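You operate a simulated robot arm through the tools that you are given. There is no shell and no other tool. Be economical: measure what you need, move in short steps, check, and stop when the job is done.

Carry out the task below with a simulated robot arm. There is one attempt and no reset: what you move stays moved.

Task
The new hose is in and released: lock the inlet coupling, open both platen valves, carrier air to 4 bar.
Fine: lock first; both platen valves and the carrier air valve fully open; read the carrier air gauge.

Only the result counts: the job must be done as asked and must still hold three seconds after the hand-in. Knocking over, shifting, dropping, spilling or breaking anything else fails it.

Robot
A 6-joint arm with a two-finger gripper on a trunk, on a base that drives. Base frame: it is fixed to the floor where the robot stands at the start and does not move with it; the origin is under the middle of the robot, x ahead of it, y to its left, z up. Lengths are in m, angles in degrees, forces in N, time in s.
With the tool pointing down near the work surface it reaches from about 0.48 to 0.82 m from the robot's upright axis, wherever it stands. Its first joint turns from -166.0 to 166.0 degrees. Places, roughly: carrier air gauge [0.6, 0.2, 1.2]; carrier regulator knob [0.6, 0.2, 1]; handle of the carrier air valve [0.5, 0.4, 1]; handle of the platen inlet valve [0.6, -0.1, 1]; handle of the platen outlet valve [0.6, -0.2, 1]; lever of the platen inlet coupling [0.6, 0, 0.9]. Payload 1.66 kg.
Tool frame: the origin (TCP) lies between the finger pads and is the grasp point; the fingertips stand 0.016 m ahead of it; z points along the fingers, y is the line along which they close. Largest opening 0.111 m; the body of the gripper starts 0.104 m behind the TCP.
Orientation is that of the tool frame in the base frame, as a unit quaternion [w, x, y, z]. With the fingers straight down and closing along the base's y, the tool's x points along the base's -x, its y along +y and its z along -z.

Tools
- The arm moves only by the tool send_rows. Its argument "steps" is a list of rows, each an object (a shift or turn left out is 0, a gripper value left out holds the last) with "travel": the shift along the tool's x, y, z in m, a list of three; "rot": the turn, a rotation vector about the tool's x, y, z in rad, a list of three; "gripper": the finger opening in m, from 0 to 0.111. In form: [{"travel": [x, y, z], "rot": [rx, ry, rz], "gripper": gripper}, ...]. A call has 1 to 8 rows; each row shifts and turns the commanded pose from where the row before left it, along the tool's axes as they then stand. Rows are played at 5 a second. More than 0.05 m and 8.6 degrees between two rows, or a gripper value outside its range, and nothing of the call is played. A pose out of reach is approached as far as the arm can. The call stops where the force on the tool passes 70 N (or 10 N more than at its start, if that is more) or the arm is blocked; 0.2 s more then pass. Each finger halts on what it meets, pressing with about 32 N; the grip force reading is that of the motor and also rises with nothing between the fingers. The clock runs only during rows and for 0.2 s after the last one: add rows that do not move to give the fingers time. The reply holds the time, the measured pose of the TCP, the force on the tool along the base axes, the opening and the grip force, in the units named above and with some noise, with the torque about the TCP (base axes, N m) and any sound that the robot's microphone picked up.
- Cameras (640 x 400 px; columns grow to the right, rows downward): "scene" is now at [0.063, 0.1853, 1.5598]; the picture's right is [-0.06, -1.00, 0.00], its down [-0.67, 0.04, -0.75] and it looks along [0.74, -0.05, -0.67] (base axes); focal length 293 px, centre (320, 200). "wrist" rides on the gripper at [0.07, 0.014, -0.143] in the tool frame; the picture's right is [-0.19, 0.98, 0.00], its down [-0.87, -0.17, -0.47] and it looks along [-0.46, -0.09, 0.88] (tool axes); focal length 230 px, centre (320, 200). There is no depth. A picture from a camera that has moved, and an enlarged one, comes with that camera's place and axes in the base frame and with its lens.
- capture(camera): a new picture of that camera. No time passes.
- raise_lower(by): slides the trunk up (or, below 0, down) by that many m; the arm and the scene camera ride with it, the base frame stays. It gives what a move gives, with no picture.
- steer(legs): drives the robot by 1 to 6 legs, each [ahead, left, turn to the left] in m, m and degrees, along the robot's own axes; the way and the turn of a leg run together, so that a leg with both is an arc; at most 1.5 m and 180 degrees a leg. The arm and the cameras ride along, it lands a little off, and it stops where it bumps. It gives what a move gives.
- turn_head(pan, tilt): turns the head with the scene camera to pan (to the left, within 120 degrees either way) and tilt (down, from -29 to 69), counted from straight ahead of the robot. It gives what a move gives.
- close_up(camera, box): a new picture of the part [left, top, right, bottom] of that camera's present view, enlarged. No time passes.
- finish_job(): hands the job in; it is judged then, once.

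Go step by step. Nothing tells you exact positions but the pictures and the camera data: compare them with the known pose of the tool, close in by small moves and look again before you grip or let go. The budget is 120 turns and 82 pictures, counting those below and the enlarged ones. Unless the task says otherwise, let go and move clear before handing in, and close with one line.

The tools are called after "Emit:" as a command line: name --argument value ..., lists and objects as JSON in quotes. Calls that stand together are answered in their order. send_rows: Moves the arm, as the interface text tells. Its arguments: {"type":"object","properties":{"steps":{"type":"array","items":{"type":"object","properties":{"travel":{"type":"array","items":{"type":"number"}},"rot":{"type":"array","items":{"type":"number"}},"gripper":{"type":"number"}}}}},"required":["steps"]} The other tools are called the same way: raise_lower (by) slides the trunk up or down; steer (legs) drives the base; turn_head (pan, tilt) turns the head that bears the scene camera; capture (camera) takes a picture; close_up (camera, box) takes an enlarged picture of a part of a camera's view; finish_job () hands the job in.

At the start:

```text
t: 0.0
ee_pos: [0.4683, -0.0786, 1.2727]
ee_rot: [0.0, 0.001, 1.0, 0.0]
force: [0.4, -0.3, 0.3]
wrist_torque: [0.02, 0.02, 0.02]
finger_gap: 0.1109
finger_force: 0.0
trunk travel left (down, up): [-0.15, 0.44]
robot x, y, heading: [-0.0, 0.0013, 0.0]
head pan, tilt: [-3.7, 41.8]
```

scene: 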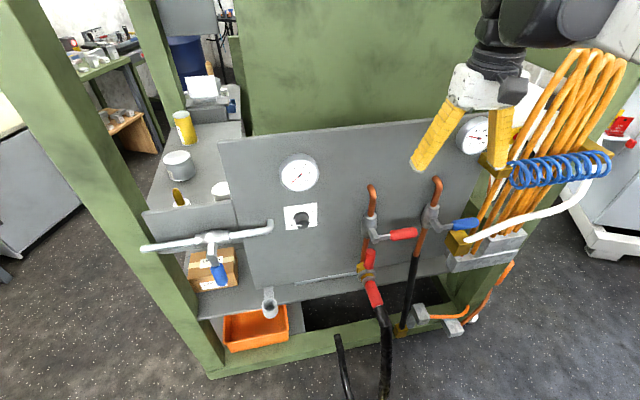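
wrist: 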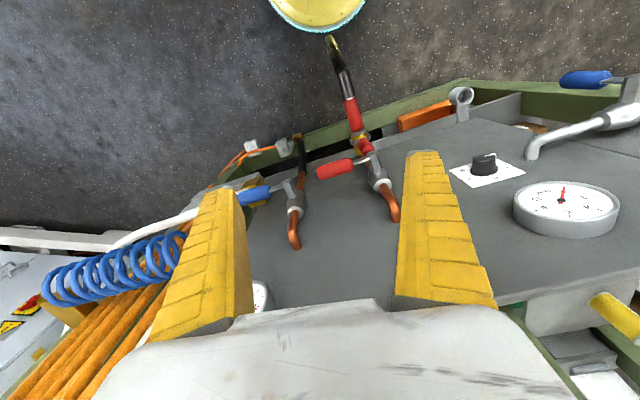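

I see a vertical panel with the gauge, regulator knob, two platen valves (red inlet, blue outlet), a carrier air valve with blue handle on the left, and the inlet coupling. I'll look closer first.

Emit:
close_up --camera "scene" --box '[320, 160, 500, 320]'

Emit:
close_up --camera "scene" --box '[130, 140, 330, 300]'

```text
2.50 times, centred on (410, 240) of scene
camera zoom: at [0.063, 0.1853, 1.5598], right [-0.06, -1.0, 0.0], down [-0.67, 0.04, -0.75], along [0.74, -0.05, -0.67], focal length 732 px, centre (95, 100)
```

zoom: 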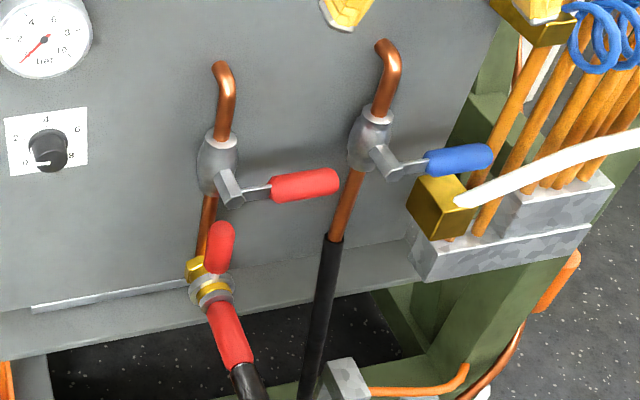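

```text
2.50 times, centred on (230, 220) of scene
camera zoom: at [0.063, 0.1853, 1.5598], right [-0.06, -1.0, 0.0], down [-0.67, 0.04, -0.75], along [0.74, -0.05, -0.67], focal length 732 px, centre (545, 150)
```

zoom: 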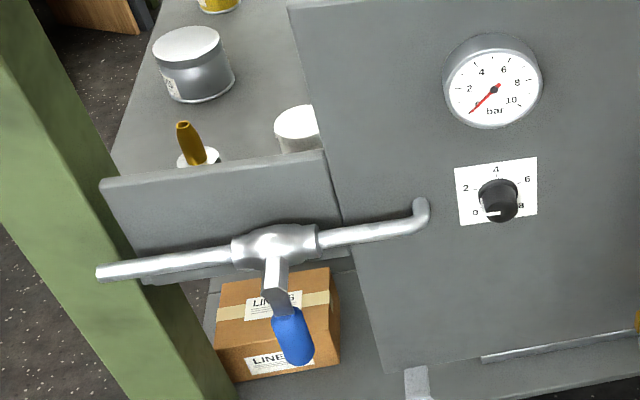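

I'll inspect the coupling lever and the valves more closely from both cameras.

Emit:
close_up --camera "scene" --box '[340, 230, 404, 310]'

Emit:
close_up --camera "wrist" --box '[230, 60, 420, 260]'

```text
5.00 times, centred on (372, 270) of scene
camera zoom: at [0.063, 0.1853, 1.5598], right [-0.06, -1.0, 0.0], down [-0.67, 0.04, -0.75], along [0.74, -0.05, -0.67], focal length 1463 px, centre (60, -150)
```

zoom: 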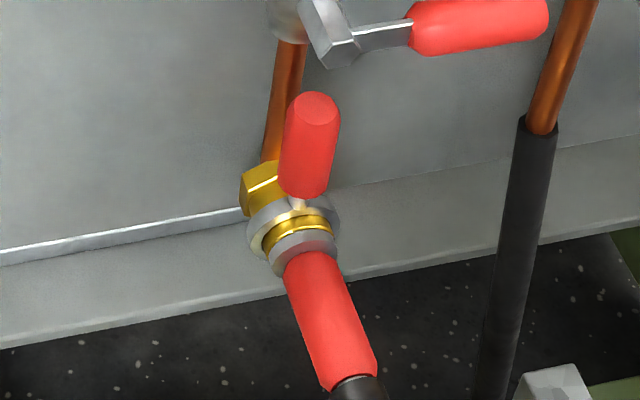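

```text
2.00 times, centred on (325, 160) of wrist
camera zoom: at [0.3973, -0.065, 1.4158], right [0.19, 0.98, 0.0], down [0.87, -0.17, 0.47], along [0.46, -0.09, -0.88], focal length 460 px, centre (310, 280)
```

zoom: 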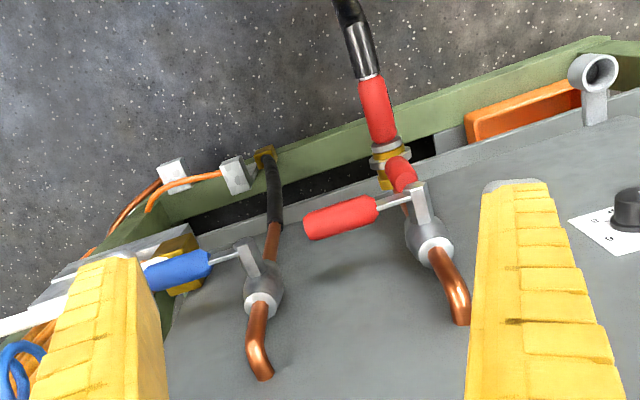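

Lever stands upright at about (0.555, 0.01, 0.83–0.92), the inlet handle points to -y at about (0.556, -0.10..0, 0.98). I back the base up to make room for a horizontal tool, then pitch the tool forward.

Emit:
steer --legs '[[-0.28, 0, 0]]'

Emit:
send_rows --steps '[{"rot": [0, -0.149, 0]}, {"rot": [0, -0.149, 0]}, {"rot": [0, -0.149, 0]}, {"rot": [0, -0.149, 0]}, {"rot": [0, -0.149, 0]}, {"rot": [0, -0.149, 0]}]'

```text
t: 2.0
ee_pos: [0.1854, -0.0743, 1.2728]
ee_rot: [0.0, 0.0, 1.0, 0.0]
force: [-0.1, -1.1, 0.2]
wrist_torque: [0.04, -0.02, 0.03]
finger_gap: 0.1111
finger_force: 0.0
trunk travel left (down, up): [-0.15, 0.44]
robot x, y, heading: [-0.2844, 0.007, -0.1]
head pan, tilt: [-3.7, 41.8]
```

```text
t: 3.4
ee_pos: [0.1856, -0.074, 1.2731]
ee_rot: [0.432, 0.0, 0.902, -0.001]
force: [0.5, -0.2, 0.8]
wrist_torque: [-0.03, 0.0, 0.0]
finger_gap: 0.111
finger_force: 0.0
trunk travel left (down, up): [-0.15, 0.44]
robot x, y, heading: [-0.281, 0.0078, -0.0]
head pan, tilt: [-3.7, 41.8]
```

Working; finishing pitch and then rolling so the wrist camera sits above.

Emit:
send_rows --steps '[{"rot": [0, -0.1354, 0]}, {"rot": [0, -0.1354, 0]}, {"rot": [0, -0.1354, 0]}, {"rot": [0, -0.1354, 0]}, {"rot": [0, -0.1354, 0]}]'

Emit:
send_rows --steps '[{"rot": [0, 0, 0.1496]}, {"rot": [0, 0, 0.1496]}, {"rot": [0, 0, 0.1496]}, {"rot": [0, 0, 0.1496]}, {"rot": [0, 0, 0.1496]}, {"rot": [0, 0, 0.1496]}, {"rot": [0, 0, 0.1496]}]'

Emit:
send_rows --steps '[{"rot": [0, 0, 0.1496]}, {"rot": [0, 0, 0.1496]}, {"rot": [0, 0, 0.1496]}, {"rot": [0, 0, 0.1496]}, {"rot": [0, 0, 0.1496]}, {"rot": [0, 0, 0.1496]}, {"rot": [0, 0, 0.1496]}]'

Emit:
send_rows --steps '[{"rot": [0, 0, 0.1496]}, {"rot": [0, 0, 0.1496]}, {"rot": [0, 0, 0.1496]}, {"rot": [0, 0, 0.1496]}, {"rot": [0, 0, 0.1496]}, {"rot": [0, 0, 0.1496]}, {"rot": [0, 0, 0.1496]}]'

```text
t: 4.6
ee_pos: [0.1862, -0.0739, 1.2735]
ee_rot: [0.708, -0.001, 0.706, 0.0]
force: [-0.3, 0.1, -0.1]
wrist_torque: [0.03, -0.03, -0.03]
finger_gap: 0.1111
finger_force: 0.1
trunk travel left (down, up): [-0.15, 0.44]
robot x, y, heading: [-0.2822, 0.0067, 0.0]
head pan, tilt: [-3.7, 41.8]
```

```text
t: 6.2
ee_pos: [0.1873, -0.0745, 1.2725]
ee_rot: [0.613, 0.354, 0.612, 0.354]
force: [0.1, -0.5, 0.5]
wrist_torque: [0.02, -0.01, 0.03]
finger_gap: 0.1108
finger_force: 0.1
trunk travel left (down, up): [-0.15, 0.44]
robot x, y, heading: [-0.2802, 0.0035, -0.1]
head pan, tilt: [-3.7, 41.8]
```

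```text
t: 7.8
ee_pos: [0.1864, -0.0727, 1.2737]
ee_rot: [0.354, 0.612, 0.353, 0.613]
force: [0.5, 0.6, -0.5]
wrist_torque: [-0.03, 0.0, 0.0]
finger_gap: 0.1107
finger_force: 0.0
trunk travel left (down, up): [-0.15, 0.44]
robot x, y, heading: [-0.2823, 0.0062, -0.1]
head pan, tilt: [-3.7, 41.8]
```

```text
t: 9.4
ee_pos: [0.1854, -0.0735, 1.2734]
ee_rot: [0.0, 0.707, 0.0, 0.707]
force: [-0.4, 0.3, -0.9]
wrist_torque: [0.01, -0.03, 0.02]
finger_gap: 0.1111
finger_force: 0.0
trunk travel left (down, up): [-0.15, 0.44]
robot x, y, heading: [-0.2823, 0.0038, 0.0]
head pan, tilt: [-3.7, 41.8]
```

Tool now points at the panel, camera on top. Moving down to about z=0.98 and y≈0.0 while still far, then looking.

Emit:
send_rows --steps '[{"travel": [-0.045, -0.015, 0]}, {"travel": [-0.045, -0.015, 0]}, {"travel": [-0.045, -0.015, 0]}, {"travel": [-0.045, -0.015, 0]}, {"travel": [-0.045, -0.015, 0]}, {"travel": [-0.045, -0.009, 0]}]'

Emit:
capture --camera "wrist"

Emit:
capture --camera "scene"

```text
t: 10.8
ee_pos: [0.1941, 0.0063, 1.1915]
ee_rot: [0.002, 0.707, -0.001, 0.707]
force: [-0.1, 0.6, -0.7]
wrist_torque: [0.0, -0.01, 0.01]
finger_gap: 0.1109
finger_force: 0.0
out of reach, approached as far as the arm can: row 2, 3, 4, 5, 6
trunk travel left (down, up): [-0.15, 0.44]
robot x, y, heading: [-0.2811, 0.0071, -0.1]
head pan, tilt: [-3.7, 41.8]
```

```text
75 pictures are left
camera wrist: at [0.0508, -0.0068, 1.2606], right [0.0, -0.98, -0.19], down [-0.47, 0.17, -0.87], along [0.88, 0.09, -0.46], focal length 230 px, centre (320, 200)
```

wrist: 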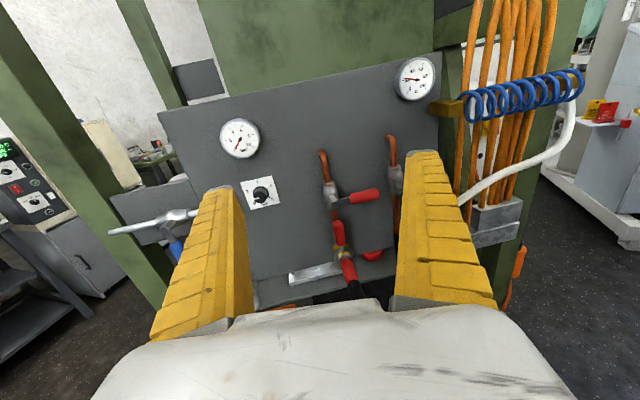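

```text
74 pictures are left
camera scene: at [-0.2182, 0.1915, 1.5597], right [-0.06, -1.0, 0.0], down [-0.66, 0.04, -0.75], along [0.74, -0.05, -0.67], focal length 293 px, centre (320, 200)
```

scene: 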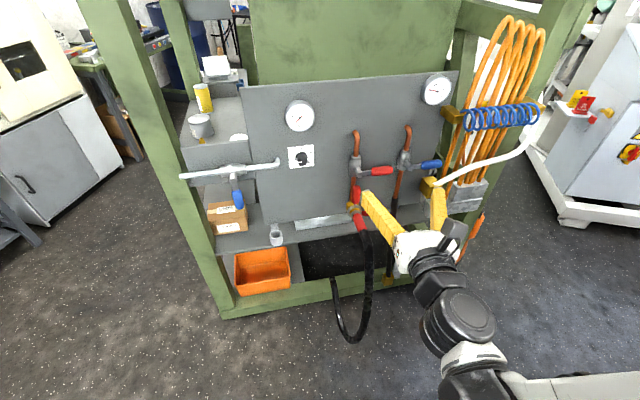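

The arm is too folded for this height. I back up slightly and lower the trunk.

Emit:
raise_lower --by -0.14

Emit:
send_rows --steps '[{"travel": [0, 0, 0.03]}, {"travel": [0, 0, 0.03]}]'

```text
t: 12.4
ee_pos: [0.195, 0.0053, 1.0504]
ee_rot: [0.002, 0.707, -0.001, 0.707]
force: [0.5, -0.3, 0.3]
wrist_torque: [-0.01, 0.02, -0.01]
finger_gap: 0.1108
finger_force: 0.0
trunk travel left (down, up): [-0.01, 0.58]
robot x, y, heading: [-0.2817, 0.0058, 0.0]
head pan, tilt: [-3.7, 41.8]
```

```text
t: 13.1
ee_pos: [0.2519, 0.005, 1.0497]
ee_rot: [0.001, 0.707, -0.001, 0.707]
force: [-0.6, -0.3, -0.7]
wrist_torque: [0.0, -0.04, -0.03]
finger_gap: 0.1107
finger_force: 0.2
trunk travel left (down, up): [-0.01, 0.58]
robot x, y, heading: [-0.2823, 0.0034, -0.1]
head pan, tilt: [-3.7, 41.8]
```

Emit:
send_rows --steps '[{"travel": [0, 0, 0.04], "gripper": 0.07}, {"travel": [-0.04, 0, 0.03]}, {"travel": [-0.04, 0, 0.03]}, {"travel": [-0.04, 0, 0.03]}]'

Emit:
capture --camera "wrist"

Emit:
capture --camera "scene"

```text
t: 14.1
ee_pos: [0.4076, 0.007, 0.9705]
ee_rot: [0.001, 0.708, -0.001, 0.706]
force: [-0.5, -0.1, -0.2]
wrist_torque: [0.02, 0.01, 0.0]
finger_gap: 0.0718
finger_force: 1.4
out of reach, approached as far as the arm can: row 2, 3, 4
trunk travel left (down, up): [-0.01, 0.58]
robot x, y, heading: [-0.2806, 0.0035, 0.1]
head pan, tilt: [-3.7, 41.8]
```

```text
73 pictures are left
camera wrist: at [0.2653, -0.0051, 1.0408], right [0.0, -0.98, -0.19], down [-0.47, 0.17, -0.86], along [0.88, 0.09, -0.47], focal length 230 px, centre (320, 200)
```

wrist: 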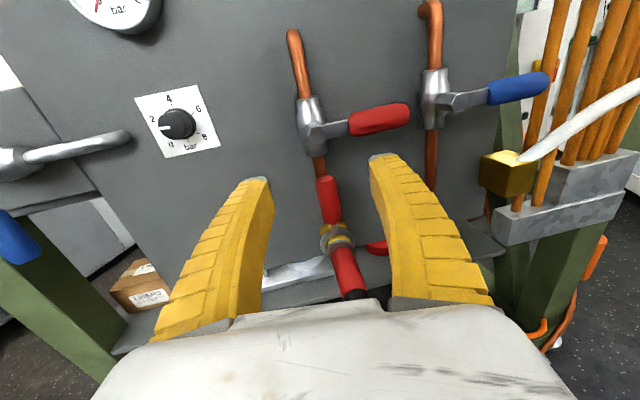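

```text
72 pictures are left
camera scene: at [-0.2179, 0.1911, 1.4197], right [-0.07, -1.0, 0.0], down [-0.67, 0.04, -0.75], along [0.74, -0.05, -0.67], focal length 293 px, centre (320, 200)
```

scene: 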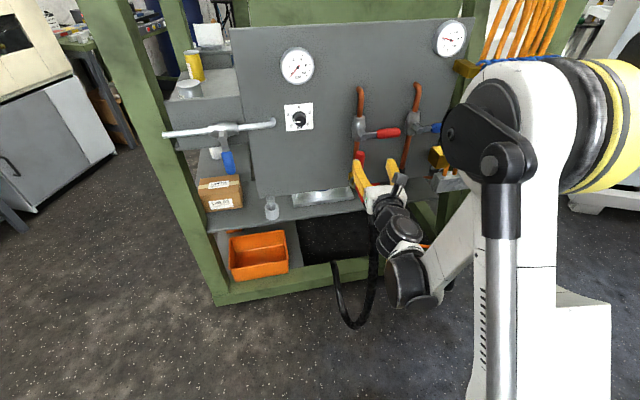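

A red patch beside the coupling needs clarifying; enlarging.

Emit:
close_up --camera "wrist" --box '[270, 80, 450, 300]'

Emit:
close_up --camera "scene" --box '[320, 80, 450, 220]'

```text
1.82 times, centred on (360, 190) of wrist
camera zoom: at [0.2653, -0.0051, 1.0408], right [0.0, -0.98, -0.19], down [-0.47, 0.17, -0.86], along [0.88, 0.09, -0.47], focal length 418 px, centre (247, 218)
```

zoom: 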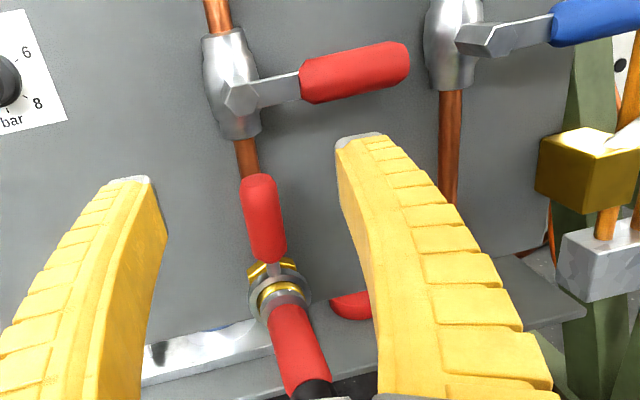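

```text
2.86 times, centred on (385, 150) of scene
camera zoom: at [-0.2179, 0.1911, 1.4197], right [-0.07, -1.0, 0.0], down [-0.67, 0.04, -0.75], along [0.74, -0.05, -0.67], focal length 836 px, centre (134, 343)
```

zoom: 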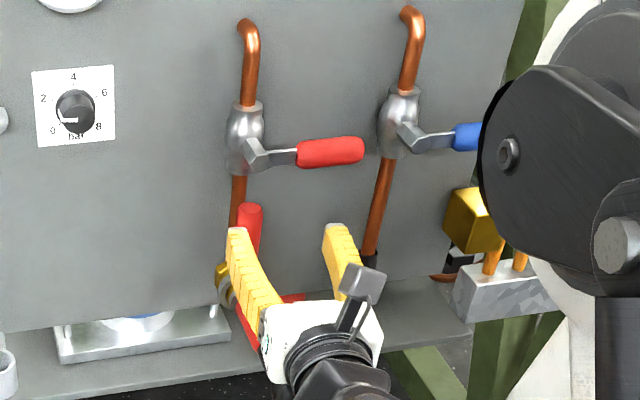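

Emit:
send_rows --steps '[{"travel": [0, 0.03, -0.02], "gripper": 0.111}, {"travel": [0, 0.03, 0]}]'

Emit:
close_up --camera "wrist" --box '[200, 80, 420, 300]'

```text
t: 14.7
ee_pos: [0.3936, -0.0541, 0.9813]
ee_rot: [0.001, 0.707, 0.0, 0.707]
force: [-0.2, -0.4, 0.1]
wrist_torque: [-0.02, 0.0, 0.02]
finger_gap: 0.1107
finger_force: 0.1
out of reach, approached as far as the arm can: row 1
trunk travel left (down, up): [-0.01, 0.58]
robot x, y, heading: [-0.2829, 0.0038, -0.0]
head pan, tilt: [-3.7, 41.8]
```

```text
1.82 times, centred on (310, 190) of wrist
camera zoom: at [0.2503, -0.0663, 1.0506], right [0.0, -0.98, -0.19], down [-0.47, 0.17, -0.87], along [0.88, 0.09, -0.46], focal length 418 px, centre (338, 218)
```

zoom: 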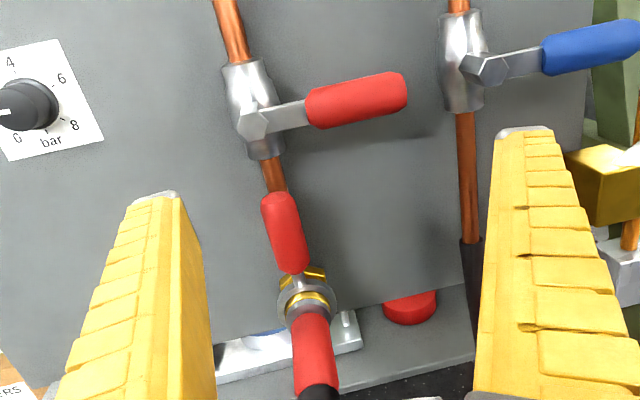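

The red disc is just a lid on the shelf behind. Zoom hard on the coupling.

Emit:
close_up --camera "wrist" --box '[275, 170, 325, 270]'

```text
4.00 times, centred on (300, 220) of wrist
camera zoom: at [0.2503, -0.0663, 1.0506], right [0.0, -0.98, -0.19], down [-0.47, 0.17, -0.87], along [0.88, 0.09, -0.46], focal length 920 px, centre (400, 120)
```

zoom: 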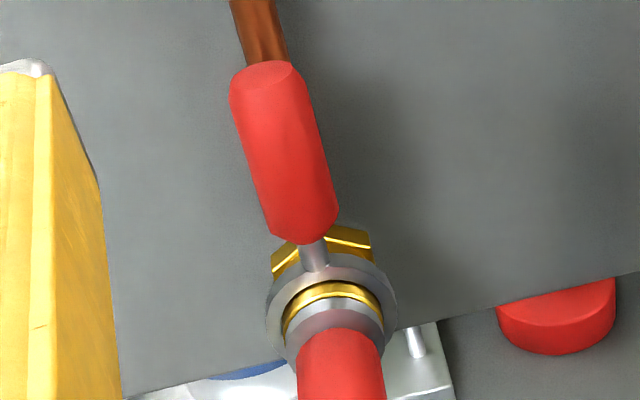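

The lever sits radially in a locking ring around the hose axis (x), so it should swing sideways. I approach with open fingers to straddle it.

Emit:
send_rows --steps '[{"travel": [0, -0.03, 0.03]}, {"travel": [0, -0.033, 0.04]}, {"travel": [-0.04, 0, 0]}, {"travel": [-0.045, 0, 0]}]'

Emit:
capture --camera "wrist"

```text
refused: row 2 steps farther than a row can; nothing moved
```

```text
67 pictures are left
camera wrist: at [0.2503, -0.0663, 1.0506], right [0.0, -0.98, -0.19], down [-0.47, 0.17, -0.87], along [0.88, 0.09, -0.46], focal length 230 px, centre (320, 200)
```

wrist: 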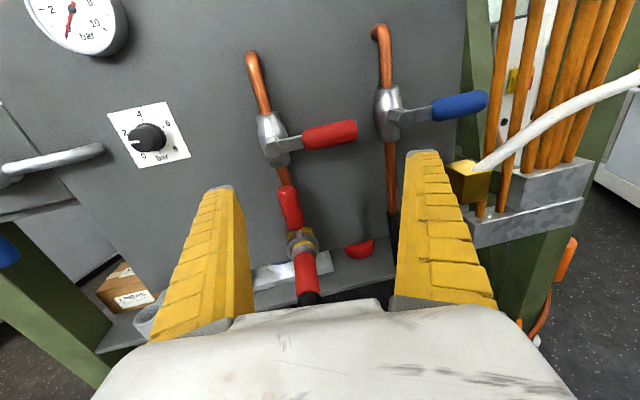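

Emit:
send_rows --steps '[{"travel": [0, -0.031, 0.03]}, {"travel": [0, -0.032, 0.03]}, {"travel": [-0.04, 0, 0.01]}, {"travel": [-0.045, 0, 0]}]'

Emit:
capture --camera "wrist"

```text
t: 15.7
ee_pos: [0.4767, 0.0065, 0.9009]
ee_rot: [0.0, 0.708, 0.0, 0.707]
force: [-0.5, 0.0, -0.4]
wrist_torque: [0.01, 0.02, 0.0]
finger_gap: 0.1109
finger_force: 0.1
out of reach, approached as far as the arm can: row 4
trunk travel left (down, up): [-0.01, 0.58]
robot x, y, heading: [-0.2823, 0.0074, -0.2]
head pan, tilt: [-3.7, 41.8]
```

```text
66 pictures are left
camera wrist: at [0.3327, -0.0063, 0.9723], right [0.0, -0.98, -0.19], down [-0.47, 0.17, -0.86], along [0.88, 0.09, -0.46], focal length 230 px, centre (320, 200)
```

wrist: 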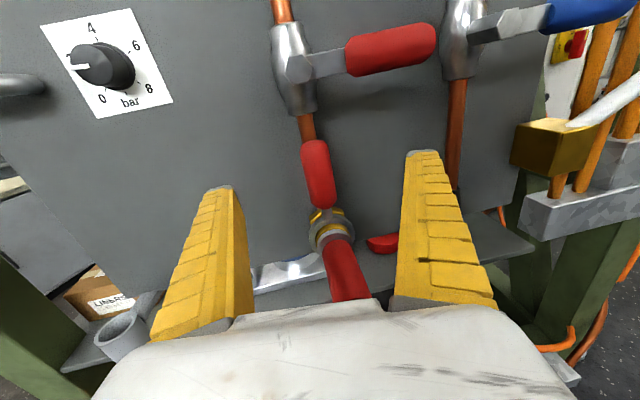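

Lever centre is at about (0.557, 0.010, 0.888), ring axis about z=0.817. I advance and narrow the fingers around it.

Emit:
send_rows --steps '[{"travel": [-0.006, -0.003, 0.025]}, {"travel": [-0.006, 0, 0.025]}, {"travel": [0, 0, 0.022]}, {"gripper": 0.045}, {}, {}]'

Emit:
capture --camera "wrist"

```text
t: 17.1
ee_pos: [0.5456, 0.0118, 0.8924]
ee_rot: [-0.001, 0.707, 0.0, 0.707]
force: [-0.7, -0.1, -0.4]
wrist_torque: [-0.02, 0.02, -0.01]
finger_gap: 0.0471
finger_force: 1.8
trunk travel left (down, up): [-0.01, 0.58]
robot x, y, heading: [-0.2817, 0.0092, -0.0]
head pan, tilt: [-3.7, 41.8]
```

```text
65 pictures are left
camera wrist: at [0.403, -0.0016, 0.9623], right [0.0, -0.98, -0.19], down [-0.47, 0.17, -0.87], along [0.88, 0.09, -0.46], focal length 230 px, centre (320, 200)
```

wrist: 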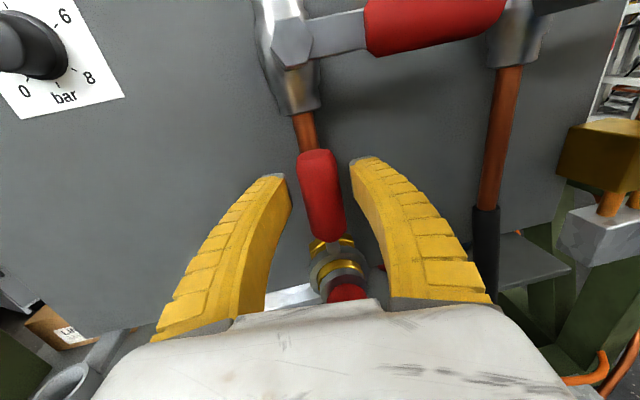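

The fingers straddle the lever. Test clockwise swing (toward -y) in small steps.

Emit:
send_rows --steps '[{"travel": [0, 0, 0.008]}, {"travel": [-0.0006, 0.0098, 0], "rot": [0, 0, 0.1309]}, {"travel": [-0.0006, 0.0098, 0], "rot": [0, 0, 0.1309]}, {"travel": [-0.0006, 0.0098, 0], "rot": [0, 0, 0.1309]}, {}]'

Emit:
capture --camera "wrist"

```text
t: 18.2
ee_pos: [0.5545, -0.0076, 0.8864]
ee_rot: [-0.14, 0.695, -0.132, 0.693]
force: [-4.9, 45.8, -11.7]
wrist_torque: [-1.35, 0.03, 0.42]
finger_gap: 0.073
finger_force: 21.2
trunk travel left (down, up): [-0.01, 0.58]
robot x, y, heading: [-0.2807, 0.0062, 0.1]
head pan, tilt: [-3.7, 41.8]
```

```text
64 pictures are left
camera wrist: at [0.4111, -0.0476, 0.9455], right [0.01, -0.84, -0.55], down [-0.48, 0.48, -0.74], along [0.88, 0.27, -0.4], focal length 230 px, centre (320, 200)
```

wrist: 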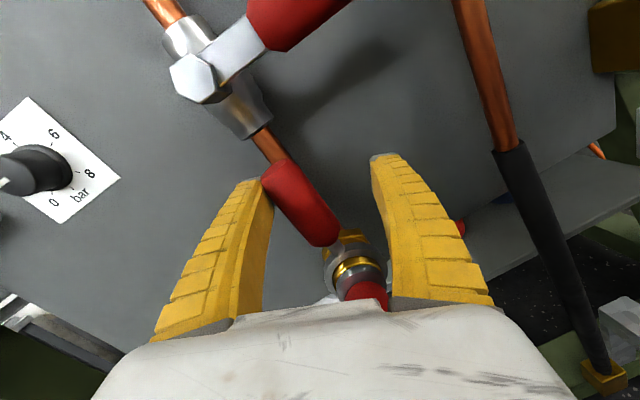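

It resists with 46 N and doesn't turn: that is the stop. I return and test the other way.

Emit:
send_rows --steps '[{"travel": [0.0006, -0.0098, 0], "rot": [0, 0, -0.1309]}, {"travel": [0.0006, -0.0098, 0], "rot": [0, 0, -0.1309]}, {"travel": [0.0006, -0.0098, 0], "rot": [0, 0, -0.1309]}, {}]'

Emit:
send_rows --steps '[{"travel": [-0.0006, -0.0098, 0], "rot": [0, 0, -0.1309]}, {"travel": [-0.0006, -0.0098, 0], "rot": [0, 0, -0.1309]}, {"travel": [-0.0006, -0.0098, 0], "rot": [0, 0, -0.1309]}, {}]'

Emit:
capture --camera "wrist"

```text
t: 19.2
ee_pos: [0.5541, 0.0072, 0.8952]
ee_rot: [0.002, 0.707, 0.0, 0.707]
force: [0.7, -0.2, -0.1]
wrist_torque: [0.01, -0.05, 0.03]
finger_gap: 0.0474
finger_force: 1.7
trunk travel left (down, up): [-0.01, 0.58]
robot x, y, heading: [-0.2829, 0.0066, 0.0]
head pan, tilt: [-3.7, 41.8]
```

```text
t: 20.2
ee_pos: [0.5553, 0.0398, 0.8894]
ee_rot: [0.139, 0.693, 0.138, 0.693]
force: [-1.8, -1.5, 2.4]
wrist_torque: [-0.02, 0.02, -0.06]
finger_gap: 0.0488
finger_force: 2.6
trunk travel left (down, up): [-0.01, 0.58]
robot x, y, heading: [-0.2807, 0.0042, 0.1]
head pan, tilt: [-3.7, 41.8]
```

```text
63 pictures are left
camera wrist: at [0.4106, 0.0549, 0.9591], right [0.0, -0.98, 0.2], down [-0.47, -0.18, -0.86], along [0.88, -0.1, -0.46], focal length 230 px, centre (320, 200)
```

wrist: 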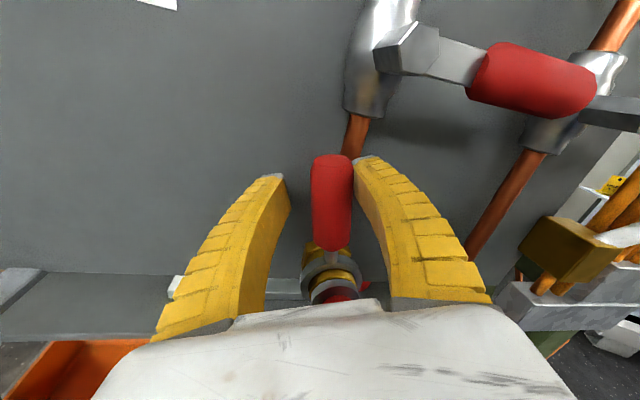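

It moves freely toward +y. Continue along the arc.

Emit:
send_rows --steps '[{"travel": [-0.0006, -0.0098, 0], "rot": [0, 0, -0.1309]}, {"travel": [-0.0006, -0.0098, 0], "rot": [0, 0, -0.1309]}, {"travel": [-0.0006, -0.0098, 0], "rot": [0, 0, -0.1309]}, {"travel": [-0.0006, -0.0098, 0], "rot": [0, 0, -0.1309]}, {}]'

Emit:
capture --camera "wrist"

```text
t: 21.4
ee_pos: [0.5531, 0.0708, 0.8667]
ee_rot: [0.312, 0.634, 0.314, 0.634]
force: [-0.8, -0.8, 1.9]
wrist_torque: [0.04, -0.04, -0.03]
finger_gap: 0.049
finger_force: 2.8
trunk travel left (down, up): [-0.01, 0.58]
robot x, y, heading: [-0.2786, 0.0033, -0.0]
head pan, tilt: [-3.7, 41.8]
```

```text
62 pictures are left
camera wrist: at [0.4106, 0.1189, 0.9202], right [0.0, -0.75, 0.67], down [-0.47, -0.59, -0.66], along [0.88, -0.31, -0.35], focal length 230 px, centre (320, 200)
```

wrist: 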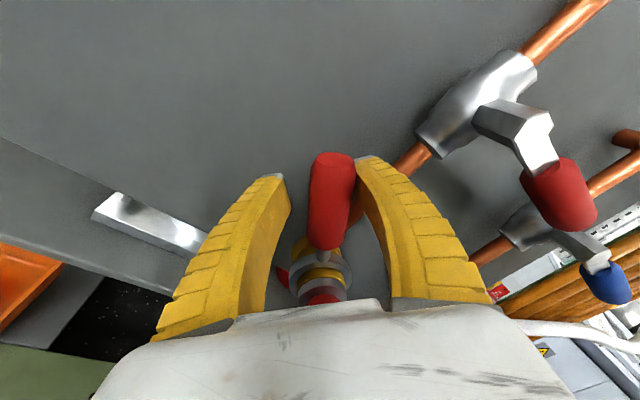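

Emit:
send_rows --steps '[{"travel": [-0.0006, -0.0098, 0], "rot": [0, 0, -0.1309]}, {"travel": [-0.0006, -0.0098, 0], "rot": [0, 0, -0.1309]}, {"travel": [-0.0006, -0.0098, 0], "rot": [0, 0, -0.1309]}, {"travel": [-0.0006, -0.0098, 0], "rot": [0, 0, -0.1309]}, {"travel": [-0.0006, -0.0098, 0], "rot": [0, 0, -0.1309]}, {}]'

Emit:
capture --camera "wrist"

```text
t: 22.9
ee_pos: [0.5546, 0.087, 0.8221]
ee_rot: [0.501, 0.5, 0.5, 0.499]
force: [0.1, 1.0, 2.3]
wrist_torque: [0.01, -0.04, -0.01]
finger_gap: 0.0484
finger_force: 2.8
trunk travel left (down, up): [-0.01, 0.58]
robot x, y, heading: [-0.2772, 0.0073, 0.0]
head pan, tilt: [-3.7, 41.8]
```

```text
61 pictures are left
camera wrist: at [0.4115, 0.1574, 0.8348], right [0.0, -0.19, 0.98], down [-0.47, -0.87, -0.17], along [0.88, -0.46, -0.09], focal length 230 px, centre (320, 200)
```

wrist: 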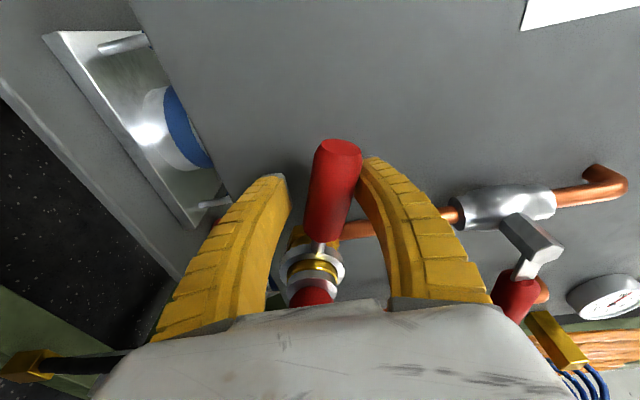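

Emit:
send_rows --steps '[{"travel": [-0.0006, -0.0098, 0], "rot": [0, 0, -0.1309]}, {"travel": [-0.0006, -0.0098, 0], "rot": [0, 0, -0.1309]}, {}]'

Emit:
capture --camera "wrist"

```text
t: 23.6
ee_pos: [0.5542, 0.0828, 0.8016]
ee_rot: [0.562, 0.43, 0.561, 0.429]
force: [0.5, 0.8, 2.0]
wrist_torque: [-0.04, -0.01, -0.04]
finger_gap: 0.0488
finger_force: 2.8
trunk travel left (down, up): [-0.01, 0.58]
robot x, y, heading: [-0.2772, 0.0068, -0.0]
head pan, tilt: [-3.7, 41.8]
```

```text
60 pictures are left
camera wrist: at [0.4111, 0.1547, 0.7968], right [0.0, 0.07, 1.0], down [-0.47, -0.88, 0.06], along [0.88, -0.47, 0.03], focal length 230 px, centre (320, 200)
```

wrist: 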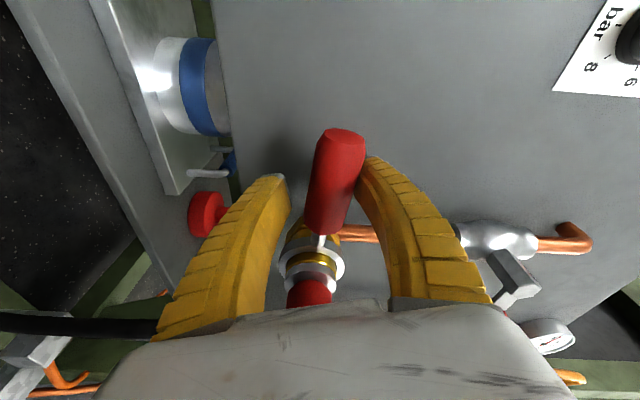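

Emit:
send_rows --steps '[{"travel": [-0.0006, -0.0098, 0], "rot": [0, 0, -0.1309]}, {"travel": [-0.0006, -0.0098, 0], "rot": [0, 0, -0.1309]}, {}]'

Emit:
capture --camera "wrist"

```text
t: 24.4
ee_pos: [0.5524, 0.0729, 0.7867]
ee_rot: [0.614, 0.355, 0.611, 0.352]
force: [33.8, -7.6, 54.7]
wrist_torque: [1.73, 1.12, -1.27]
finger_gap: 0.0733
finger_force: 19.5
trunk travel left (down, up): [-0.01, 0.58]
robot x, y, heading: [-0.2824, 0.0046, -0.1]
head pan, tilt: [-3.7, 41.8]
```

```text
59 pictures are left
camera wrist: at [0.4101, 0.1413, 0.7632], right [0.0, 0.33, 0.95], down [-0.48, -0.83, 0.29], along [0.88, -0.45, 0.16], focal length 230 px, centre (320, 200)
```

wrist: 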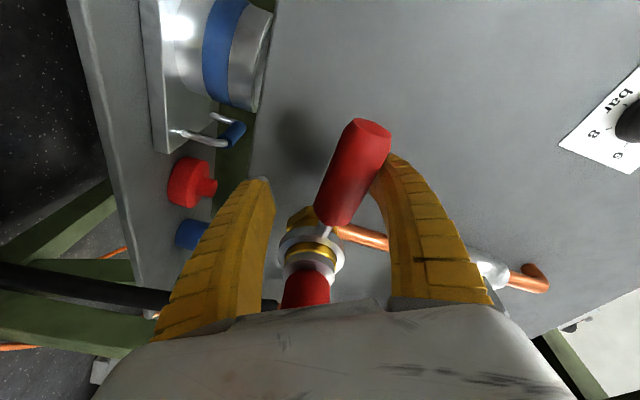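

Stop reached, lever about horizontal toward +y. I open the fingers, relieve the force, and retreat straight back.

Emit:
send_rows --steps '[{"travel": [0.0006, 0.0098, 0], "rot": [0, 0, 0.1309], "gripper": 0.08}, {"travel": [0.0006, 0.005, 0], "rot": [0, 0, 0.1309], "gripper": 0.09}, {"travel": [0, 0, -0.03]}, {"travel": [0, 0, -0.04]}, {"travel": [0, 0, -0.04]}, {"travel": [0, 0, -0.04]}]'

Emit:
capture --camera "scene"

Emit:
capture --camera "wrist"

```text
t: 25.9
ee_pos: [0.5076, 0.0996, 0.8378]
ee_rot: [0.561, 0.431, 0.562, 0.429]
force: [0.4, 0.1, -0.2]
wrist_torque: [-0.02, -0.02, -0.02]
finger_gap: 0.0909
finger_force: 0.5
out of reach, approached as far as the arm can: row 3, 4, 5, 6
trunk travel left (down, up): [-0.01, 0.58]
robot x, y, heading: [-0.2839, 0.0048, -0.0]
head pan, tilt: [-3.7, 41.8]
```

```text
58 pictures are left
camera scene: at [-0.2175, 0.1911, 1.4197], right [-0.06, -1.0, 0.0], down [-0.67, 0.04, -0.75], along [0.74, -0.05, -0.67], focal length 293 px, centre (320, 200)
```

scene: 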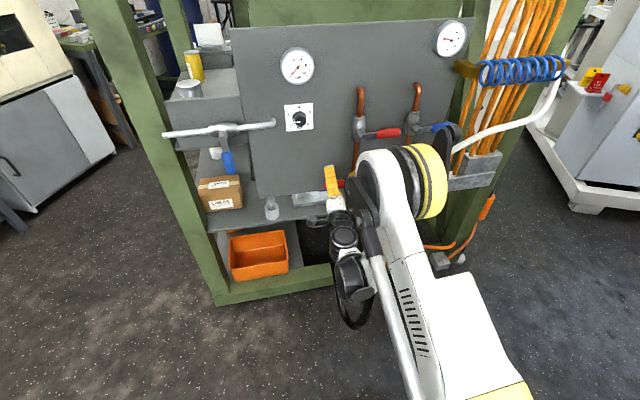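

```text
57 pictures are left
camera wrist: at [0.3639, 0.1713, 0.8331], right [0.0, 0.07, 1.0], down [-0.47, -0.88, 0.06], along [0.88, -0.47, 0.03], focal length 230 px, centre (320, 200)
```

wrist: 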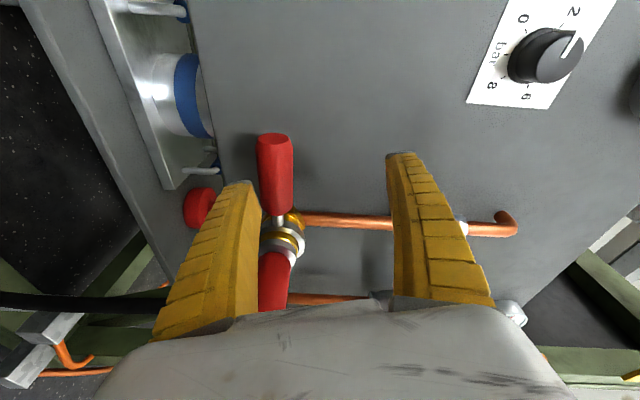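

Lever is locked (horizontal at z≈0.80). Now rolling to vertical closing, rising, and moving back, to approach the inlet valve handle.

Emit:
send_rows --steps '[{"rot": [0, 0, 0.131]}, {"rot": [0, 0, 0.131]}, {"travel": [0, 0.045, 0]}, {"travel": [0, 0.045, 0]}, {"travel": [0, 0.045, 0]}]'

Emit:
send_rows --steps '[{"travel": [0, 0, -0.04]}, {"travel": [0, 0, -0.02]}, {"travel": [-0.045, 0, 0]}, {"travel": [-0.045, 0, 0]}, {"travel": [-0.045, 0, 0]}, {"travel": [-0.03, 0, 0]}]'

Emit:
capture --camera "wrist"

Emit:
capture --camera "scene"

```text
t: 27.1
ee_pos: [0.5078, 0.1016, 0.9754]
ee_rot: [0.5, 0.5, 0.499, 0.5]
force: [-0.1, -0.1, -0.4]
wrist_torque: [0.01, 0.01, 0.0]
finger_gap: 0.091
finger_force: 0.9
trunk travel left (down, up): [-0.01, 0.58]
robot x, y, heading: [-0.2797, 0.0059, 0.2]
head pan, tilt: [-3.7, 41.8]
```

```text
t: 28.4
ee_pos: [0.4488, -0.0649, 0.974]
ee_rot: [0.5, 0.5, 0.5, 0.499]
force: [0.4, -0.2, 0.4]
wrist_torque: [0.02, 0.03, -0.01]
finger_gap: 0.0908
finger_force: 0.6
trunk travel left (down, up): [-0.01, 0.58]
robot x, y, heading: [-0.2793, 0.0035, -0.0]
head pan, tilt: [-3.7, 41.8]
```

```text
56 pictures are left
camera wrist: at [0.3058, 0.0056, 0.9868], right [0.0, -0.19, 0.98], down [-0.47, -0.87, -0.17], along [0.88, -0.46, -0.09], focal length 230 px, centre (320, 200)
```

wrist: 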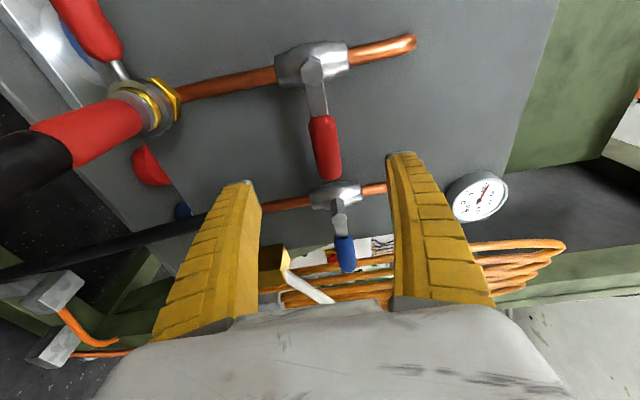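

```text
55 pictures are left
camera scene: at [-0.2181, 0.1912, 1.4198], right [-0.07, -1.0, 0.0], down [-0.67, 0.04, -0.75], along [0.74, -0.05, -0.67], focal length 293 px, centre (320, 200)
```

scene: 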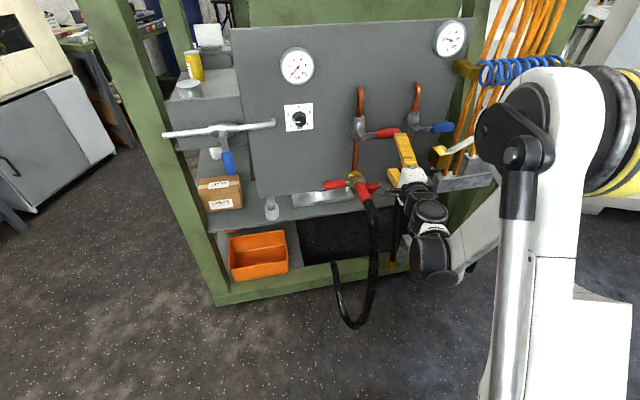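

Coupling lever is locked left. Inlet handle centre at about (0.556, -0.066, 0.978), pivot near y=0.012. I straddle it and test downward.

Emit:
send_rows --steps '[{"travel": [0, 0.004, 0.035]}, {"travel": [0, 0, 0.035]}, {"travel": [0, 0, 0.034]}, {"gripper": 0.045}, {}, {}]'

Emit:
send_rows --steps '[{"travel": [0.0007, -0.0104, 0], "rot": [0, 0, 0.1309]}, {"travel": [0.0007, -0.0104, 0], "rot": [0, 0, 0.1309]}, {"travel": [0.0007, -0.0104, 0], "rot": [0, 0, 0.1309]}, {}]'

Emit:
capture --camera "wrist"

```text
t: 29.9
ee_pos: [0.552, -0.0639, 0.9796]
ee_rot: [0.5, 0.5, 0.5, 0.5]
force: [0.4, 0.1, -0.3]
wrist_torque: [0.0, 0.0, 0.02]
finger_gap: 0.0473
finger_force: 1.6
trunk travel left (down, up): [-0.01, 0.58]
robot x, y, heading: [-0.2835, 0.004, 0.3]
head pan, tilt: [-3.7, 41.8]
```

```text
t: 30.9
ee_pos: [0.5465, -0.0542, 0.9532]
ee_rot: [0.395, 0.585, 0.393, 0.589]
force: [-12.6, 18.3, 54.6]
wrist_torque: [-2.24, -1.13, 0.02]
finger_gap: 0.077
finger_force: 27.2
trunk travel left (down, up): [-0.01, 0.58]
robot x, y, heading: [-0.2811, 0.003, 0.3]
head pan, tilt: [-3.7, 41.8]
```

```text
54 pictures are left
camera wrist: at [0.4027, 0.0056, 0.9918], right [0.0, -0.55, 0.84], down [-0.47, -0.74, -0.49], along [0.88, -0.39, -0.25], focal length 230 px, centre (320, 200)
```

wrist: 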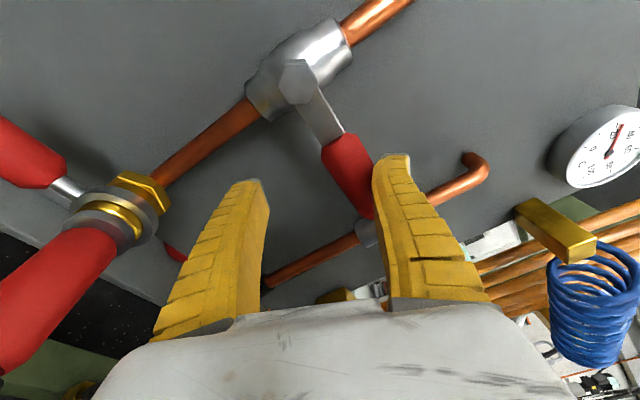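

Downward is the stop; open must be upward. Return and swing up.

Emit:
send_rows --steps '[{"travel": [-0.0007, 0.0104, 0], "rot": [0, 0, -0.1309]}, {"travel": [-0.0007, 0.0104, 0], "rot": [0, 0, -0.1309]}, {"travel": [-0.0007, 0.0104, 0], "rot": [0, 0, -0.1309]}, {}]'

Emit:
send_rows --steps '[{"travel": [0.0007, 0.0104, 0], "rot": [0, 0, -0.1309]}, {"travel": [0.0007, 0.0104, 0], "rot": [0, 0, -0.1309]}, {"travel": [0.0007, 0.0104, 0], "rot": [0, 0, -0.1309]}, {}]'

Emit:
capture --camera "wrist"

```text
t: 31.9
ee_pos: [0.5517, -0.0688, 0.9787]
ee_rot: [0.501, 0.5, 0.5, 0.499]
force: [-0.3, 0.5, 0.3]
wrist_torque: [-0.01, 0.0, 0.0]
finger_gap: 0.0473
finger_force: 1.7
trunk travel left (down, up): [-0.01, 0.58]
robot x, y, heading: [-0.2777, 0.0087, -0.3]
head pan, tilt: [-3.7, 41.8]
```

```text
t: 32.9
ee_pos: [0.5526, -0.0629, 1.0082]
ee_rot: [0.589, 0.393, 0.587, 0.392]
force: [-1.4, -2.6, -3.5]
wrist_torque: [-0.01, 0.08, -0.08]
finger_gap: 0.0494
finger_force: 3.1
trunk travel left (down, up): [-0.01, 0.58]
robot x, y, heading: [-0.2798, 0.0081, -0.2]
head pan, tilt: [-3.7, 41.8]
```

```text
53 pictures are left
camera wrist: at [0.4091, 0.0081, 0.993], right [0.0, 0.2, 0.98], down [-0.47, -0.86, 0.18], along [0.88, -0.46, 0.1], focal length 230 px, centre (320, 200)
```

wrist: 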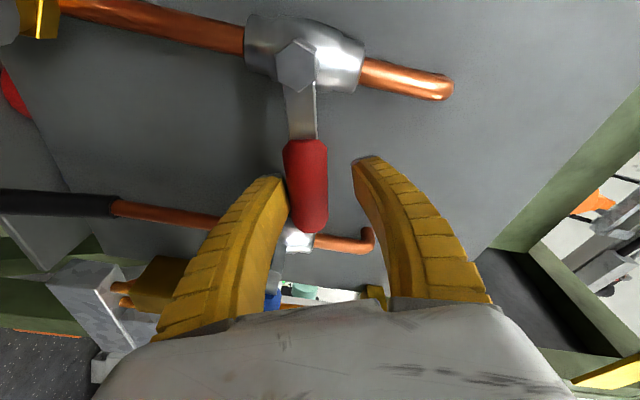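

Moving upward freely. Continue.

Emit:
send_rows --steps '[{"travel": [0.0007, 0.0104, 0], "rot": [0, 0, -0.1309]}, {"travel": [0.0007, 0.0104, 0], "rot": [0, 0, -0.1309]}, {"travel": [0.0007, 0.0104, 0], "rot": [0, 0, -0.1309]}, {"travel": [0.0007, 0.0104, 0], "rot": [0, 0, -0.1309]}, {"travel": [0.0007, 0.0104, 0], "rot": [0, 0, -0.1309]}, {}]'

Emit:
capture --camera "wrist"

```text
t: 34.2
ee_pos: [0.5521, -0.0289, 1.047]
ee_rot: [0.684, 0.183, 0.683, 0.181]
force: [-1.1, -2.3, -1.8]
wrist_torque: [-0.02, 0.06, -0.03]
finger_gap: 0.0496
finger_force: 2.9
trunk travel left (down, up): [-0.01, 0.58]
robot x, y, heading: [-0.2794, 0.0046, -0.0]
head pan, tilt: [-3.7, 41.8]
```

```text
52 pictures are left
camera wrist: at [0.4093, 0.0184, 0.9932], right [0.0, 0.76, 0.65], down [-0.47, -0.58, 0.67], along [0.88, -0.31, 0.36], focal length 230 px, centre (320, 200)
```

wrist: 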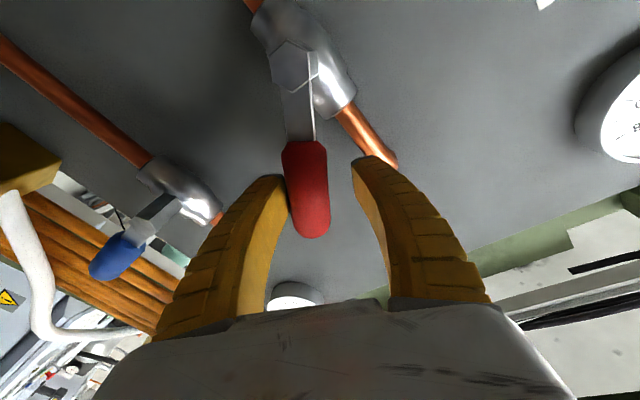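

Emit:
send_rows --steps '[{"travel": [0.0007, 0.0104, 0], "rot": [0, 0, -0.1309]}, {"travel": [0.0007, 0.0104, 0], "rot": [0, 0, -0.1309]}, {"travel": [0.0007, 0.0104, 0], "rot": [0, 0, -0.1309]}, {"travel": [0.0007, 0.0104, 0], "rot": [0, 0, -0.1309]}, {"travel": [0.0007, 0.0104, 0], "rot": [0, 0, -0.1309]}, {}]'

Emit:
capture --camera "wrist"

```text
t: 35.6
ee_pos: [0.5513, 0.0191, 1.0553]
ee_rot: [0.706, -0.046, 0.705, -0.047]
force: [-1.7, -5.8, -1.6]
wrist_torque: [0.07, -0.03, -0.04]
finger_gap: 0.0514
finger_force: 4.0
trunk travel left (down, up): [-0.01, 0.58]
robot x, y, heading: [-0.2811, 0.0044, -0.2]
head pan, tilt: [-3.7, 41.8]
```

```text
51 pictures are left
camera wrist: at [0.4087, 0.0252, 0.9847], right [0.0, 1.0, 0.06], down [-0.47, -0.05, 0.88], along [0.88, -0.03, 0.47], focal length 230 px, centre (320, 200)
```

wrist: 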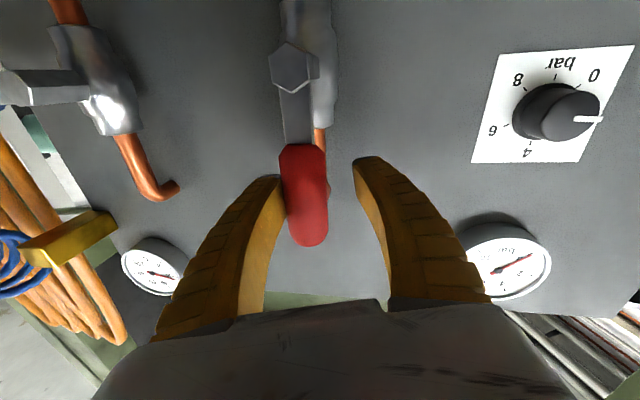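

Nearly vertical; push to the stop.

Emit:
send_rows --steps '[{"travel": [0.0004, 0.008, 0], "rot": [0, 0, -0.1]}, {"travel": [0.0004, 0.008, 0], "rot": [0, 0, -0.1]}, {}]'

Emit:
capture --camera "wrist"

```text
t: 36.5
ee_pos: [0.5543, 0.026, 1.0504]
ee_rot: [0.696, -0.11, 0.699, -0.12]
force: [-4.8, -44.1, -25.6]
wrist_torque: [1.71, -0.22, -0.19]
finger_gap: 0.071
finger_force: 18.4
trunk travel left (down, up): [-0.01, 0.58]
robot x, y, heading: [-0.2804, 0.0031, -0.1]
head pan, tilt: [-3.7, 41.8]
```

```text
50 pictures are left
camera wrist: at [0.4104, 0.0194, 0.9801], right [0.01, 0.99, -0.14], down [-0.47, 0.13, 0.87], along [0.88, 0.05, 0.47], focal length 230 px, centre (320, 200)
```

wrist: 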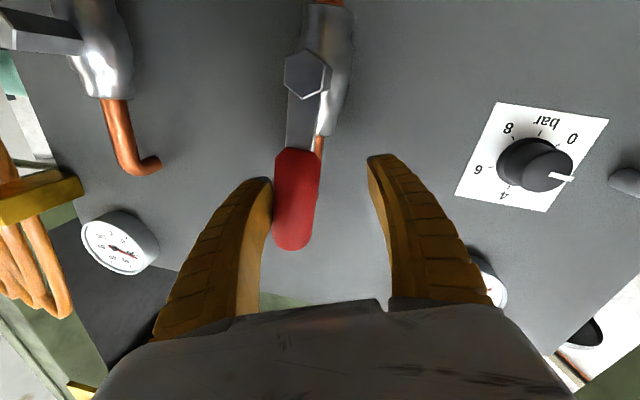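

Inlet valve is open (handle vertical, at stop). Release, retreat, and roll back.

Emit:
send_rows --steps '[{"travel": [0, -0.008, 0], "rot": [0, 0, 0.1], "gripper": 0.075}, {"travel": [0, -0.004, 0], "rot": [0, 0, 0.1]}, {"travel": [0, 0, -0.04]}, {"travel": [0, 0, -0.04]}, {"travel": [0, 0, -0.03]}, {}]'

Emit:
send_rows --steps '[{"rot": [0, 0, 0.14]}, {"rot": [0, 0, 0.14]}, {"rot": [0, 0, 0.14]}, {"rot": [0, 0, 0.14]}, {"rot": [0, 0, 0.14]}, {"rot": [0, 0, 0.14]}, {"rot": [0, 0, 0.14]}, {"rot": [0, 0, 0.14]}]'

```text
t: 37.9
ee_pos: [0.4425, 0.0295, 1.0562]
ee_rot: [0.706, -0.046, 0.706, -0.046]
force: [0.2, -1.0, 0.4]
wrist_torque: [0.02, 0.03, -0.02]
finger_gap: 0.0767
finger_force: 1.1
trunk travel left (down, up): [-0.01, 0.58]
robot x, y, heading: [-0.282, 0.0026, -0.4]
head pan, tilt: [-3.7, 41.8]
```

```text
t: 39.6
ee_pos: [0.4429, 0.0272, 1.0548]
ee_rot: [0.623, 0.336, 0.622, 0.335]
force: [0.3, -0.7, -0.3]
wrist_torque: [0.0, -0.01, 0.03]
finger_gap: 0.0765
finger_force: 0.9
trunk travel left (down, up): [-0.01, 0.58]
robot x, y, heading: [-0.2802, 0.0075, -0.1]
head pan, tilt: [-3.7, 41.8]
```

Emit:
send_rows --steps '[{"rot": [0, 0, 0.1453]}, {"rot": [0, 0, 0.1453]}, {"rot": [0, 0, 0.1453]}, {"rot": [0, 0, 0.1453]}]'

Emit:
send_rows --steps '[{"travel": [-0.045, -0.01, 0]}, {"travel": [-0.045, -0.01, 0]}, {"travel": [-0.045, -0.01, 0]}, {"travel": [-0.045, -0.01, 0]}, {"travel": [-0.045, 0, 0]}]'

Emit:
capture --camera "wrist"

Emit:
capture --camera "scene"

```text
t: 40.6
ee_pos: [0.4426, 0.0265, 1.0562]
ee_rot: [0.5, 0.501, 0.499, 0.5]
force: [0.5, 0.2, 0.7]
wrist_torque: [-0.02, -0.03, -0.01]
finger_gap: 0.0762
finger_force: 0.8
trunk travel left (down, up): [-0.01, 0.58]
robot x, y, heading: [-0.285, 0.0069, -0.2]
head pan, tilt: [-3.7, 41.8]
```

```text
t: 41.9
ee_pos: [0.4423, -0.1989, 1.0156]
ee_rot: [0.5, 0.499, 0.5, 0.5]
force: [0.3, -0.1, -0.4]
wrist_torque: [0.04, 0.01, -0.03]
finger_gap: 0.0763
finger_force: 0.6
trunk travel left (down, up): [-0.01, 0.58]
robot x, y, heading: [-0.2799, 0.006, -0.4]
head pan, tilt: [-3.7, 41.8]
```

```text
49 pictures are left
camera wrist: at [0.3, -0.1284, 1.0291], right [0.0, -0.19, 0.98], down [-0.47, -0.87, -0.17], along [0.88, -0.46, -0.09], focal length 230 px, centre (320, 200)
```

wrist: 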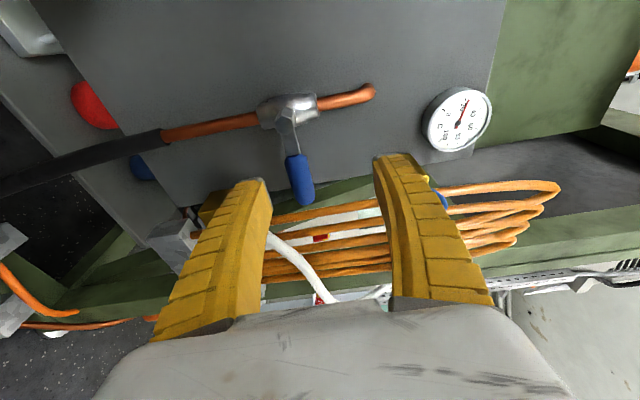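

```text
48 pictures are left
camera scene: at [-0.2179, 0.1913, 1.4197], right [-0.07, -1.0, 0.0], down [-0.67, 0.04, -0.75], along [0.74, -0.05, -0.67], focal length 293 px, centre (320, 200)
```

scene: 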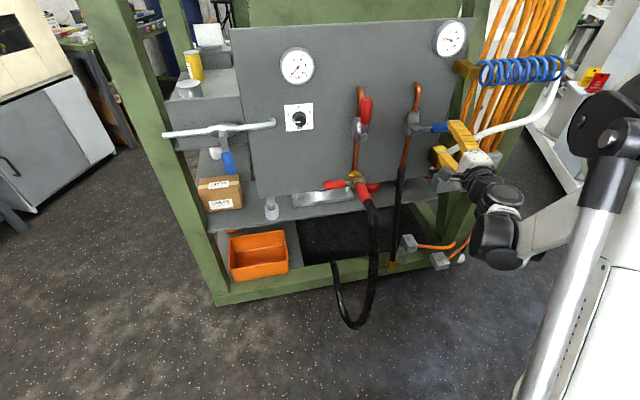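

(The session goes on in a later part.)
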